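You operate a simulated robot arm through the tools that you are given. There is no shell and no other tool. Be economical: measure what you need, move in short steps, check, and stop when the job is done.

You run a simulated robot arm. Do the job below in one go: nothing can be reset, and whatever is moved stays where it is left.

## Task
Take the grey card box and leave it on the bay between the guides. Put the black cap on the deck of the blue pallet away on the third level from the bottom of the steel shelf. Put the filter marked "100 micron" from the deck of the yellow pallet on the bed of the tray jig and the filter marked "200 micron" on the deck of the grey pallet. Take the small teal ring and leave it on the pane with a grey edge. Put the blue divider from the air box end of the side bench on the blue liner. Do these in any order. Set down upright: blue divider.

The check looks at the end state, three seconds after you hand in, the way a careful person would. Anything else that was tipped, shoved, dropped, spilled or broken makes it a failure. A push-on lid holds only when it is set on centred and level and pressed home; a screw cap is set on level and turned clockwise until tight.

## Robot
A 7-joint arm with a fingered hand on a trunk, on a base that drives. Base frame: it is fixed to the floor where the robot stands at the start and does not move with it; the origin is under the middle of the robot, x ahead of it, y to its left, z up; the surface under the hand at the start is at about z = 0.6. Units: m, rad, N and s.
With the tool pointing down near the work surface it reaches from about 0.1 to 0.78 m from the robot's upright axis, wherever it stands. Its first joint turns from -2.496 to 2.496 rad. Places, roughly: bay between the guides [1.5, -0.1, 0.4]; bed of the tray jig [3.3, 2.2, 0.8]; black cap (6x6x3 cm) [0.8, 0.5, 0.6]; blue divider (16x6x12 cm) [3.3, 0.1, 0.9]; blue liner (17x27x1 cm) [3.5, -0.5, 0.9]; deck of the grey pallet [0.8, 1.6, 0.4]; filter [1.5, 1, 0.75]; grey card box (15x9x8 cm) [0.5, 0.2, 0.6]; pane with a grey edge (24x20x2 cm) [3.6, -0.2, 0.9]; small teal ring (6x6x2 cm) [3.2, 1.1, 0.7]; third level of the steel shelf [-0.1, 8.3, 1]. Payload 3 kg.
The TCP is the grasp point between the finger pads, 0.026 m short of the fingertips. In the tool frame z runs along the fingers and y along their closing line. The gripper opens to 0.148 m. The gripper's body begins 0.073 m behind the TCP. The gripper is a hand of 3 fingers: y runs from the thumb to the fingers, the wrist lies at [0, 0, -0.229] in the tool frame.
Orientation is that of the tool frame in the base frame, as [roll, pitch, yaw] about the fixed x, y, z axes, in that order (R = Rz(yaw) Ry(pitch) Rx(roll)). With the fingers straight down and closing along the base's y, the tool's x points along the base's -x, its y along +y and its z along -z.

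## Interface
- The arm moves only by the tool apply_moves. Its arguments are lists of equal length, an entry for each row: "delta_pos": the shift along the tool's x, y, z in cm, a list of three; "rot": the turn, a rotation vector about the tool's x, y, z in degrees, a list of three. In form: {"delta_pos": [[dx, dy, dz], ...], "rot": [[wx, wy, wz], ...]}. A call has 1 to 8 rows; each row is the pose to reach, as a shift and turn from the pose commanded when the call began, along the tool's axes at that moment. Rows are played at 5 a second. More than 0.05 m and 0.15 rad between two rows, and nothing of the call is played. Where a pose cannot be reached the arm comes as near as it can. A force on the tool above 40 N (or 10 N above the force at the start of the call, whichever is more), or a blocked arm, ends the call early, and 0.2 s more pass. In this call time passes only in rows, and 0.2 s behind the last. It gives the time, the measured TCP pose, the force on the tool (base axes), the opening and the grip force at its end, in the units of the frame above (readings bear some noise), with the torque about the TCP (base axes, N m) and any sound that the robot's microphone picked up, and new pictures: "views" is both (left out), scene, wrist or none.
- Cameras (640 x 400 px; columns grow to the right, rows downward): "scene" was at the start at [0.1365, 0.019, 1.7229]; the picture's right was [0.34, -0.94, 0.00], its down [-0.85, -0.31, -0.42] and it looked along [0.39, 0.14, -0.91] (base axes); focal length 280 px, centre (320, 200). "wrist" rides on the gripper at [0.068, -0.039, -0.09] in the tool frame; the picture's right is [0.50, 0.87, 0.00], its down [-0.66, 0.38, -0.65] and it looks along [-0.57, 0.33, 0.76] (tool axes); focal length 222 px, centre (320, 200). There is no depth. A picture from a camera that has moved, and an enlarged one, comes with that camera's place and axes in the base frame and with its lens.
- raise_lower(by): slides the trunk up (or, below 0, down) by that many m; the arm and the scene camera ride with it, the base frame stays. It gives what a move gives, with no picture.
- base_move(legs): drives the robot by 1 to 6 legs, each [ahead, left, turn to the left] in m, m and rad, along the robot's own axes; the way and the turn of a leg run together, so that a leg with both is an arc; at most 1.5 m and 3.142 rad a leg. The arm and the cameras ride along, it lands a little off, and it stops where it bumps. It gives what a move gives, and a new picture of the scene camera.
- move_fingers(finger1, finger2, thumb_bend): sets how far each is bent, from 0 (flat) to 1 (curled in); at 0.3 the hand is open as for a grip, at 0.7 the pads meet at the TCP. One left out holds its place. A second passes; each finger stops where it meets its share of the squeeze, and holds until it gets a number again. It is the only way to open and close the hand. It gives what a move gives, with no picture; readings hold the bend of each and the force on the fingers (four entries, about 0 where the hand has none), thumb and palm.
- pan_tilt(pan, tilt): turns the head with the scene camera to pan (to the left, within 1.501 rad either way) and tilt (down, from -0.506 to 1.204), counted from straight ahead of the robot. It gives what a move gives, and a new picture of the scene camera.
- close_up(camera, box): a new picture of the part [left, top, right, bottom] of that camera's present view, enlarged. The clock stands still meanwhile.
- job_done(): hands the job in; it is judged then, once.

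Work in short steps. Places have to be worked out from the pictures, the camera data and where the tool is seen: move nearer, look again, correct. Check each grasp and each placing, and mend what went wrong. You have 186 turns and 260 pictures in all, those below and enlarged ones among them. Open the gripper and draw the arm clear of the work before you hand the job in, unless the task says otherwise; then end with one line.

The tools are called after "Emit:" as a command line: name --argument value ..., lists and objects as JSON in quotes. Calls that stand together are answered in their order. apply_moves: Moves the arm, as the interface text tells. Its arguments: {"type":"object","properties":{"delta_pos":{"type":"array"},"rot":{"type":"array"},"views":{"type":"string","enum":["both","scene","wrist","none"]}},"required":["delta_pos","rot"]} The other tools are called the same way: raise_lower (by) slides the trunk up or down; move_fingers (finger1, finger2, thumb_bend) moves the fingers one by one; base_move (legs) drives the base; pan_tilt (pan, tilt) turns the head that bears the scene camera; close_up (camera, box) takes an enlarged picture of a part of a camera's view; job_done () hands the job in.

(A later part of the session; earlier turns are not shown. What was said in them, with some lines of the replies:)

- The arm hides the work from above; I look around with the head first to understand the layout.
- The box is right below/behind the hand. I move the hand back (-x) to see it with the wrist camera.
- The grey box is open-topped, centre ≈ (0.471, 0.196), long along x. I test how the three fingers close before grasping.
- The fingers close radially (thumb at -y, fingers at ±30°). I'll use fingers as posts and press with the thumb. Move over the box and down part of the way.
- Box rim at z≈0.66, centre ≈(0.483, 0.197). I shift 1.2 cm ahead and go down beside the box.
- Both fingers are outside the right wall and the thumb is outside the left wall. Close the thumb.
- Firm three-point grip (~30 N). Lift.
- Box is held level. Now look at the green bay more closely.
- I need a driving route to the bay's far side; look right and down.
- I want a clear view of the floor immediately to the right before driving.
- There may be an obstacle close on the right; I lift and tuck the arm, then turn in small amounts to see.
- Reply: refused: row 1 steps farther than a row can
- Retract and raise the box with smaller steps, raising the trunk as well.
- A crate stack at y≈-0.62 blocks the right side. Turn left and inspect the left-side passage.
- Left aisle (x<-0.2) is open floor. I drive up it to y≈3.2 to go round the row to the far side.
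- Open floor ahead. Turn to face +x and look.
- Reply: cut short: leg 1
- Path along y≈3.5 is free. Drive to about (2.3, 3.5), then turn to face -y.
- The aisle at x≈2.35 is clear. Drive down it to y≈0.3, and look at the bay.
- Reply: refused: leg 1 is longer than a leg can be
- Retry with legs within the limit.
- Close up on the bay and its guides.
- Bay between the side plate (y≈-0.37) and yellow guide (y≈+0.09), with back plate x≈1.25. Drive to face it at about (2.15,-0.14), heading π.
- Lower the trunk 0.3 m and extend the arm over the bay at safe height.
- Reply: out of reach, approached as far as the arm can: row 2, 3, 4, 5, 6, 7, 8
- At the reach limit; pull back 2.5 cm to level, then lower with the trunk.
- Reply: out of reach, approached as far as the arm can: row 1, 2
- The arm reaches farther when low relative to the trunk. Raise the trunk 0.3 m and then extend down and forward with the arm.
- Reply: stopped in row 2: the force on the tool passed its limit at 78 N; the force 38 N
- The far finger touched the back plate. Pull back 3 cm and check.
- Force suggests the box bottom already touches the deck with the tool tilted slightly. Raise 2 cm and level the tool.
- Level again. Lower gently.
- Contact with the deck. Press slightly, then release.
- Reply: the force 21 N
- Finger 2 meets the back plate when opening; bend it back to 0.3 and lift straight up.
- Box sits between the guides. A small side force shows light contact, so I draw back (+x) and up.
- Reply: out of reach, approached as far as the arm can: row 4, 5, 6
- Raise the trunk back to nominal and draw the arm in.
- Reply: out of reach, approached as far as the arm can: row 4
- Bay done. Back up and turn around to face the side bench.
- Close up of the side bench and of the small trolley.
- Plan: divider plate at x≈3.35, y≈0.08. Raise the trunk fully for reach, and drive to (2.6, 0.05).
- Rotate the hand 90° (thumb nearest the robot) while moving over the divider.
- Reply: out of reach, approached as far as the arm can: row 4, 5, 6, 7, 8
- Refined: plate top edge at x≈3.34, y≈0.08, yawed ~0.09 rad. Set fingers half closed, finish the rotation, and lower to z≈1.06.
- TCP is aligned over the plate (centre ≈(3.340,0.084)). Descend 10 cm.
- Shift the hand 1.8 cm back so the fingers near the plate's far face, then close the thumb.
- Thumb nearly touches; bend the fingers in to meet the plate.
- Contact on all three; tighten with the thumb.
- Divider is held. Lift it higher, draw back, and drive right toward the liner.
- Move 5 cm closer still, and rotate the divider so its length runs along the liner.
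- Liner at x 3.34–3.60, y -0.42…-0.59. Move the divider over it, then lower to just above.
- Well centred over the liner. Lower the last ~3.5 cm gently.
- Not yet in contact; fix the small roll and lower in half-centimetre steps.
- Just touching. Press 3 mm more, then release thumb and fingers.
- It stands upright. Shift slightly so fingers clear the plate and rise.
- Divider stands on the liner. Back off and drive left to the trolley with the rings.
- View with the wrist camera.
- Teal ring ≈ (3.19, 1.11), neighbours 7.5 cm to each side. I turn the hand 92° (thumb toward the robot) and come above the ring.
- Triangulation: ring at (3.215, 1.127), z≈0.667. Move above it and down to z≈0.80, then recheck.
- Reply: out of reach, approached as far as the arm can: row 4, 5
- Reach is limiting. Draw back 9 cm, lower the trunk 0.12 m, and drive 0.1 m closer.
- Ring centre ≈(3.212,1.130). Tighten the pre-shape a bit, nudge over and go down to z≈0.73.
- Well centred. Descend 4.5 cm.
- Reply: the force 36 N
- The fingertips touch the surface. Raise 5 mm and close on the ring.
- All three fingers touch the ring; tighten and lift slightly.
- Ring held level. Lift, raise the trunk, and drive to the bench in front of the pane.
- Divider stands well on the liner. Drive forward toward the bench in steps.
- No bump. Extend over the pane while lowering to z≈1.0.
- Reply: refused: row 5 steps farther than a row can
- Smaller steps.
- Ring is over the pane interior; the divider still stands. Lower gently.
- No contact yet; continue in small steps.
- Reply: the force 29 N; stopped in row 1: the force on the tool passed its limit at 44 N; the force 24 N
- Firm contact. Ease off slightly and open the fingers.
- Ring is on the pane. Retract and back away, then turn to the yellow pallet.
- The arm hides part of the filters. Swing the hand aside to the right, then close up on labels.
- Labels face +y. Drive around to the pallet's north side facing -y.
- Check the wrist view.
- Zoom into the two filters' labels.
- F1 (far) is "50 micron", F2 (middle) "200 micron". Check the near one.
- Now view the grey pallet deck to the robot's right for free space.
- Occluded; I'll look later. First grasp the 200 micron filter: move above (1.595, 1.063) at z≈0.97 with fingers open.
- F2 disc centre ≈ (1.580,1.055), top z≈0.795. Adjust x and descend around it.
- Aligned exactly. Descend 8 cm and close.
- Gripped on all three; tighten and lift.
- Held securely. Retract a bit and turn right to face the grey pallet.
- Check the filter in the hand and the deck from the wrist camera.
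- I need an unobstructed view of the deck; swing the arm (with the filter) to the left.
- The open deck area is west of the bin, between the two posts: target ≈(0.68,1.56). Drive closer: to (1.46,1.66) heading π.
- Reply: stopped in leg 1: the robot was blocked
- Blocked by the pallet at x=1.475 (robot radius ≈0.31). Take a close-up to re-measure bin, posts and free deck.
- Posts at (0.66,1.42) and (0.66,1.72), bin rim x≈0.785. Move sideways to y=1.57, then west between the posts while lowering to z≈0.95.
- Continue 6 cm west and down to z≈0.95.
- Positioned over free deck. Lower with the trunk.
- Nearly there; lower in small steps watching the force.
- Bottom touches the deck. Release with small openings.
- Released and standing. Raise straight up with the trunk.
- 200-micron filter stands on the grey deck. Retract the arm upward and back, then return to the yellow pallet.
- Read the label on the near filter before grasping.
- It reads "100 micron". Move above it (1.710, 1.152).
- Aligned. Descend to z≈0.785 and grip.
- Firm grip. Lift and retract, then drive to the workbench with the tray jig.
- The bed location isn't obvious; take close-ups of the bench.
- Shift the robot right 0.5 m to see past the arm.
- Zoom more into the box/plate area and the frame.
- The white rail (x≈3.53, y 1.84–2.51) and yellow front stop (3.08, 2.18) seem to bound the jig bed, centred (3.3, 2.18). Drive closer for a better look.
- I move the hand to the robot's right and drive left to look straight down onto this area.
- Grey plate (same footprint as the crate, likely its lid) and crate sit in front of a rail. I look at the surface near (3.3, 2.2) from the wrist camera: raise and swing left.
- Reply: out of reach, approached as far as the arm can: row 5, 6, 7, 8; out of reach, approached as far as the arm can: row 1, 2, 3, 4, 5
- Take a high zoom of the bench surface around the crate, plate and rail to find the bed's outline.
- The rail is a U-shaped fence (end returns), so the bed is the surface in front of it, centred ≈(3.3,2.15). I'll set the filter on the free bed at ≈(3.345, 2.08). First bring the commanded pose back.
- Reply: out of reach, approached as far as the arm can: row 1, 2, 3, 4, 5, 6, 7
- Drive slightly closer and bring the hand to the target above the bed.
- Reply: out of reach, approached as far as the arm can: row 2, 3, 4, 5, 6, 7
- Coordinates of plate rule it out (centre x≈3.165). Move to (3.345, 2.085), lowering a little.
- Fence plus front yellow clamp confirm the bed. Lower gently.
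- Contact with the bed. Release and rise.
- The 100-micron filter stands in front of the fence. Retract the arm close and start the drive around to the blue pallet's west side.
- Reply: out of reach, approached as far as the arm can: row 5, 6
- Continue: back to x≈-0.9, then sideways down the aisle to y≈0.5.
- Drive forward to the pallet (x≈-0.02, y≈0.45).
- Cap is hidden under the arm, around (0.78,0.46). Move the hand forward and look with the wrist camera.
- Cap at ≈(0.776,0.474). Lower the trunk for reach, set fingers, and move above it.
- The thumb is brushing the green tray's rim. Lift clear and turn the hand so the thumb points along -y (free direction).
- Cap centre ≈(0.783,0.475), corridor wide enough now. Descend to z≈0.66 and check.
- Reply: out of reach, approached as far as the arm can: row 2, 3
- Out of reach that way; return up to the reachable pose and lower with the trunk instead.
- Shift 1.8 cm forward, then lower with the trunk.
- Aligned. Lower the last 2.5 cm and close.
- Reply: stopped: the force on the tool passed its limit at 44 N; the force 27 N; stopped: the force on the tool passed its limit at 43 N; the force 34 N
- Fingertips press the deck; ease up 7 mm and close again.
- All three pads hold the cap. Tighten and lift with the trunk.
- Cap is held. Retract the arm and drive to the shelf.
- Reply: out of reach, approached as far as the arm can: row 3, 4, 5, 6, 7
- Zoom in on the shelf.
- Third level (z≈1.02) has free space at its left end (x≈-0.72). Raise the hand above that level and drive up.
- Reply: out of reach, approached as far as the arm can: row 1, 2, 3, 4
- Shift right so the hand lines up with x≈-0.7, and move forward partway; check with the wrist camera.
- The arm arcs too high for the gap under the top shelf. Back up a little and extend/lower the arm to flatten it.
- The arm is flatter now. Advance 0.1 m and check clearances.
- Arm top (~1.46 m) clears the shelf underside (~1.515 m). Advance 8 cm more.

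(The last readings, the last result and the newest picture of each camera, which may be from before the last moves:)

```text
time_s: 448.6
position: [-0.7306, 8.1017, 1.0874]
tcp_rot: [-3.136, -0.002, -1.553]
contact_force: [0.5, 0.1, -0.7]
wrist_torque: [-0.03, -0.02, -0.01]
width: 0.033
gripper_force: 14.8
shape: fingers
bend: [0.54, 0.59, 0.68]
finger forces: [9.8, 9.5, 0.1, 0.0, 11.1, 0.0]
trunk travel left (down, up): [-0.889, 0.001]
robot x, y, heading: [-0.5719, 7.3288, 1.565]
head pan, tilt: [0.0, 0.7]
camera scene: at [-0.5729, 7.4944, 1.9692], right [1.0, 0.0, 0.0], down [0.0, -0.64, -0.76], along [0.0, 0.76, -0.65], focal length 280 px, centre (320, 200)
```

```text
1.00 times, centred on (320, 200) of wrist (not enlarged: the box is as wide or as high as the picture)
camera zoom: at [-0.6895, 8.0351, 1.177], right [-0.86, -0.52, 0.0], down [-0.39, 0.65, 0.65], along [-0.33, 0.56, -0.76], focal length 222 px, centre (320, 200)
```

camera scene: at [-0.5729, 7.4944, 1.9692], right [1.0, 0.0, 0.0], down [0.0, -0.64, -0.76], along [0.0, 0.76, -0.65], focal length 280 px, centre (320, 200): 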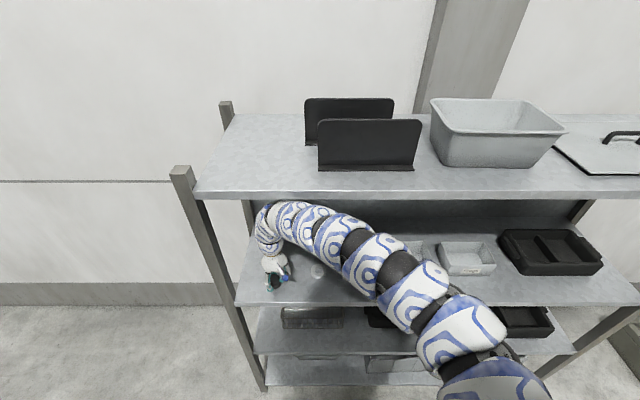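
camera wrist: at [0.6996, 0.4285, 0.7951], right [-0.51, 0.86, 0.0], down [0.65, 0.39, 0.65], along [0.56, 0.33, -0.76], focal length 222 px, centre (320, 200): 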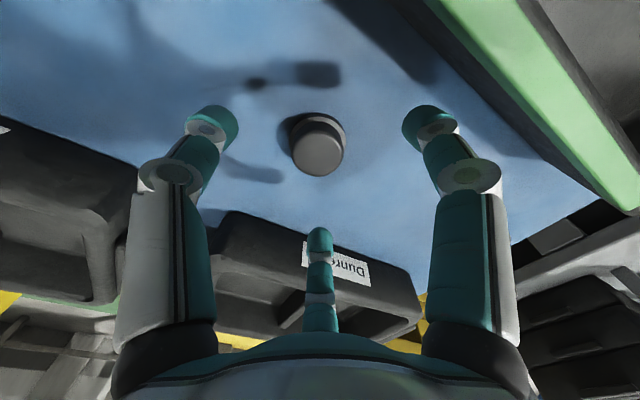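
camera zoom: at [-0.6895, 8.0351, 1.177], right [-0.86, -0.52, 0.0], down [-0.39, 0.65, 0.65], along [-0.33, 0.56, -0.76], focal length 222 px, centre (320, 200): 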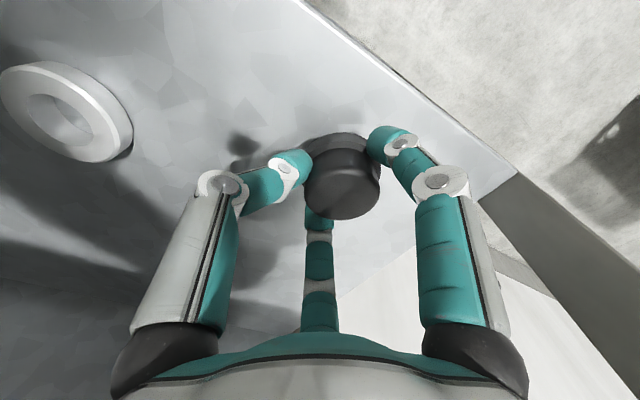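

Cap is over the shelf level, ~7 cm inside the front edge. Lower slowly with the trunk.

Emit:
raise_lower --by -0.018

Emit:
raise_lower --by -0.008

```text
time_s: 449.3
position: [-0.7303, 8.1018, 1.0684]
tcp_rot: [-3.136, 0.0, -1.553]
contact_force: [-0.2, -0.8, -0.4]
wrist_torque: [0.06, -0.02, 0.03]
width: 0.0328
gripper_force: 14.6
shape: fingers
bend: [0.54, 0.59, 0.68]
finger forces: [9.7, 9.6, 0.0, 0.0, 10.9, 0.0]
trunk travel left (down, up): [-0.871, 0.019]
robot x, y, heading: [-0.5711, 7.3272, 1.57]
head pan, tilt: [0.0, 0.7]
```

```text
time_s: 449.9
position: [-0.731, 8.1013, 1.0616]
tcp_rot: [-3.136, -0.001, -1.551]
contact_force: [0.0, 0.7, -0.6]
wrist_torque: [0.0, 0.01, -0.04]
width: 0.0329
gripper_force: 15.4
shape: fingers
bend: [0.54, 0.59, 0.68]
finger forces: [9.7, 9.5, 0.0, 0.0, 11.0, 0.0]
trunk travel left (down, up): [-0.863, 0.027]
robot x, y, heading: [-0.5743, 7.3292, 1.563]
head pan, tilt: [0.0, 0.7]
```

Still free; continue in small steps.

Emit:
raise_lower --by -0.01

Emit:
raise_lower --by -0.008

Emit:
close_up --camera "wrist" --box '[200, 50, 480, 250]'

```text
time_s: 450.6
position: [-0.7309, 8.1035, 1.0561]
tcp_rot: [-3.14, 0.009, -1.551]
contact_force: [1.1, -1.8, 26.4]
wrist_torque: [0.47, 0.25, 0.01]
width: 0.0334
gripper_force: 24.7
shape: fingers
bend: [0.53, 0.58, 0.68]
finger forces: [10.9, 24.9, 0.0, 0.0, 14.1, 0.0]
trunk travel left (down, up): [-0.854, 0.036]
robot x, y, heading: [-0.571, 7.3289, 1.568]
head pan, tilt: [0.0, 0.7]
stopped: the force on the tool passed its limit at 42 N (the readings are from after the stop); the commanded pose is now the measured one
```

```text
time_s: 450.9
position: [-0.732, 8.1063, 1.0565]
tcp_rot: [3.14, 0.013, -1.552]
contact_force: [0.8, -4.1, 28.8]
wrist_torque: [0.47, 0.23, 0.0]
width: 0.0335
gripper_force: 27.5
shape: fingers
bend: [0.53, 0.59, 0.68]
finger forces: [11.9, 27.8, 0.0, 0.1, 15.5, 0.1]
trunk travel left (down, up): [-0.851, 0.039]
robot x, y, heading: [-0.574, 7.3268, 1.568]
head pan, tilt: [0.0, 0.7]
stopped: the force on the tool passed its limit at 46 N (the readings are from after the stop); the commanded pose is now the measured one
```

```text
2.00 times, centred on (340, 150) of wrist
camera zoom: at [-0.6905, 8.0367, 1.1457], right [-0.86, -0.52, -0.01], down [-0.39, 0.64, 0.66], along [-0.34, 0.57, -0.75], focal length 444 px, centre (280, 300)
```

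zoom: 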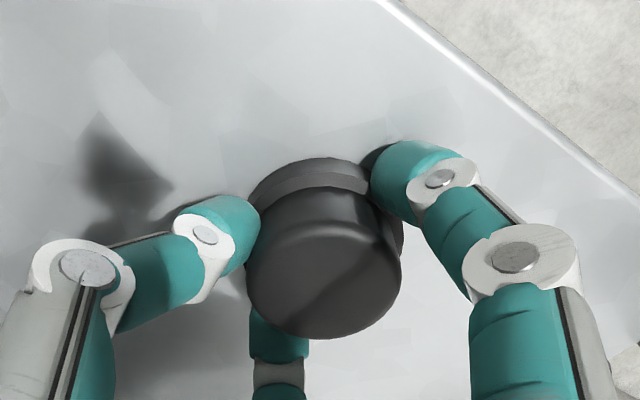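

Cap is on the shelf. Ease up 4 mm, open, and rise slightly.

Emit:
raise_lower --by 0.004

Emit:
move_fingers --finger1 0.4 --finger2 0.4 --thumb_bend 0.42

Emit:
raise_lower --by 0.035

Emit:
close_up --camera "wrist" --box '[0, 0, 640, 400]'

```text
time_s: 451.4
position: [-0.7306, 8.104, 1.0563]
tcp_rot: [-3.141, 0.009, -1.55]
contact_force: [1.0, -0.3, 11.1]
wrist_torque: [0.24, 0.22, 0.03]
width: 0.033
gripper_force: 19.1
shape: fingers
bend: [0.54, 0.6, 0.68]
finger forces: [10.5, 16.7, 0.1, 0.0, 11.5, 0.1]
trunk travel left (down, up): [-0.855, 0.035]
robot x, y, heading: [-0.5746, 7.3273, 1.567]
head pan, tilt: [0.0, 0.7]
```

```text
time_s: 452.4
position: [-0.7322, 8.1064, 1.0573]
tcp_rot: [-3.14, 0.01, -1.551]
contact_force: [0.2, 0.7, -0.1]
wrist_torque: [0.02, -0.02, -0.01]
width: 0.0913
gripper_force: 0.0
shape: fingers
bend: [0.4, 0.4, 0.42]
finger forces: [0.1, 0.1, 0.0, 0.0, 0.0, 0.0]
trunk travel left (down, up): [-0.855, 0.035]
robot x, y, heading: [-0.5732, 7.3296, 1.571]
head pan, tilt: [0.0, 0.7]
```

```text
time_s: 453.2
position: [-0.7313, 8.1053, 1.0892]
tcp_rot: [-3.14, 0.006, -1.551]
contact_force: [0.7, 1.1, -0.8]
wrist_torque: [-0.02, -0.05, 0.02]
width: 0.0912
gripper_force: 0.0
shape: fingers
bend: [0.4, 0.4, 0.42]
finger forces: [0.0, 0.0, 0.0, 0.1, 0.1, 0.1]
trunk travel left (down, up): [-0.89, 0.0]
robot x, y, heading: [-0.5748, 7.3278, 1.565]
head pan, tilt: [0.0, 0.7]
```

```text
1.00 times, centred on (320, 200) of wrist (not enlarged: the box is as wide or as high as the picture)
camera zoom: at [-0.6906, 8.0364, 1.1801], right [-0.86, -0.52, 0.0], down [-0.39, 0.64, 0.66], along [-0.34, 0.56, -0.75], focal length 222 px, centre (320, 200)
```

zoom: 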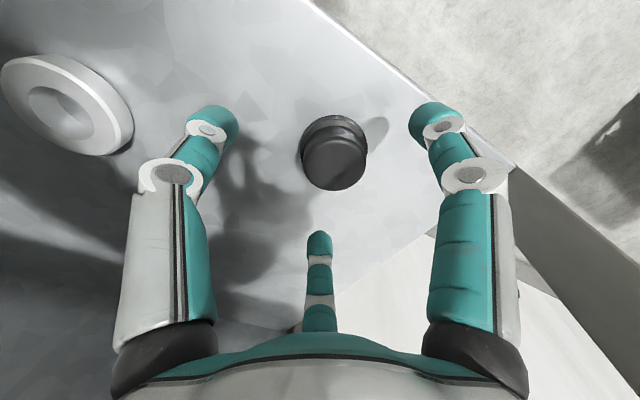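

Cap sits upright on the level. Raise 1.5 cm more and back out.

Emit:
apply_moves --delta_pos '[[0, 0, -1], [0, 0, -1.8]]' --rot '[[0, 0, 0], [0, 0, 0]]' --views "none"

Emit:
base_move --legs '[[-0.6, 0, 0]]'

Emit:
close_up --camera "scene" --box '[190, 140, 510, 340]'

```text
time_s: 453.8
position: [-0.7319, 8.0953, 1.0898]
tcp_rot: [-3.135, -0.018, -1.545]
contact_force: [0.2, 0.4, 0.0]
wrist_torque: [0.0, 0.02, 0.0]
width: 0.0914
gripper_force: 0.2
shape: fingers
bend: [0.4, 0.4, 0.42]
finger forces: [0.0, 0.0, 0.0, 0.1, 0.0, 0.0]
trunk travel left (down, up): [-0.89, 0.0]
robot x, y, heading: [-0.5729, 7.3286, 1.562]
head pan, tilt: [0.0, 0.7]
```

```text
time_s: 457.2
position: [-0.7216, 7.5171, 1.1107]
tcp_rot: [-3.139, 0.009, -1.574]
contact_force: [-0.4, 0.0, -1.0]
wrist_torque: [-0.02, 0.01, -0.05]
width: 0.0914
gripper_force: 0.1
shape: fingers
bend: [0.4, 0.4, 0.42]
finger forces: [0.0, 0.0, 0.0, 0.0, 0.0, 0.0]
trunk travel left (down, up): [-0.89, 0.0]
robot x, y, heading: [-0.5801, 6.7375, 1.549]
head pan, tilt: [0.0, 0.7]
camera scene: at [-0.5771, 6.9007, 1.9703], right [1.0, -0.02, 0.0], down [-0.02, -0.64, -0.77], along [0.02, 0.76, -0.64], focal length 280 px, centre (320, 200)
```

scene: 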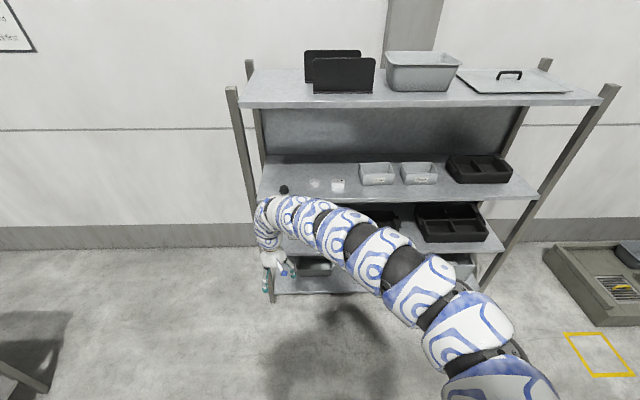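

```text
2.00 times, centred on (350, 240) of scene
camera zoom: at [-0.5771, 6.9007, 1.9703], right [1.0, -0.02, 0.0], down [-0.02, -0.64, -0.77], along [0.02, 0.76, -0.64], focal length 561 px, centre (260, 120)
```

zoom: 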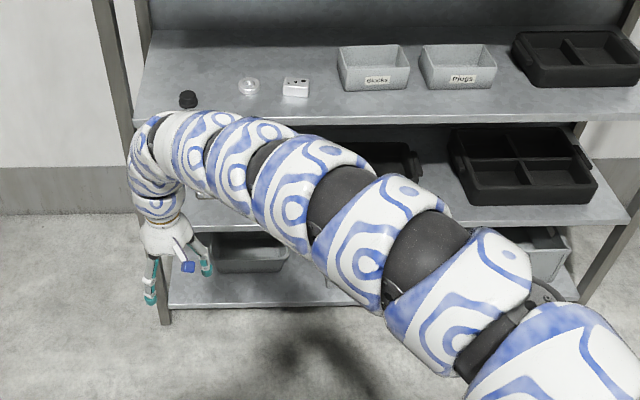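

The cap stands on the third level, the gripper is open and the arm is clear of the work. The other five placements were seen in place after each release, so I hand in.

Emit:
job_done

```text
The job is handed in.
```

I placed all six items and handed the job in. The one uncertain placement is the 100 micron filter: nothing on the workbench was labelled as the tray jig. I took the area in front of the white rail to be its bed, because that matches the position you gave, and set the filter there. The grey card box, the black cap, the 200 micron filter, the teal ring and the upright blue divider were each seen in place after release. While placing the box, a finger bumped the bay's back plate, and nothing looked moved afterwards.
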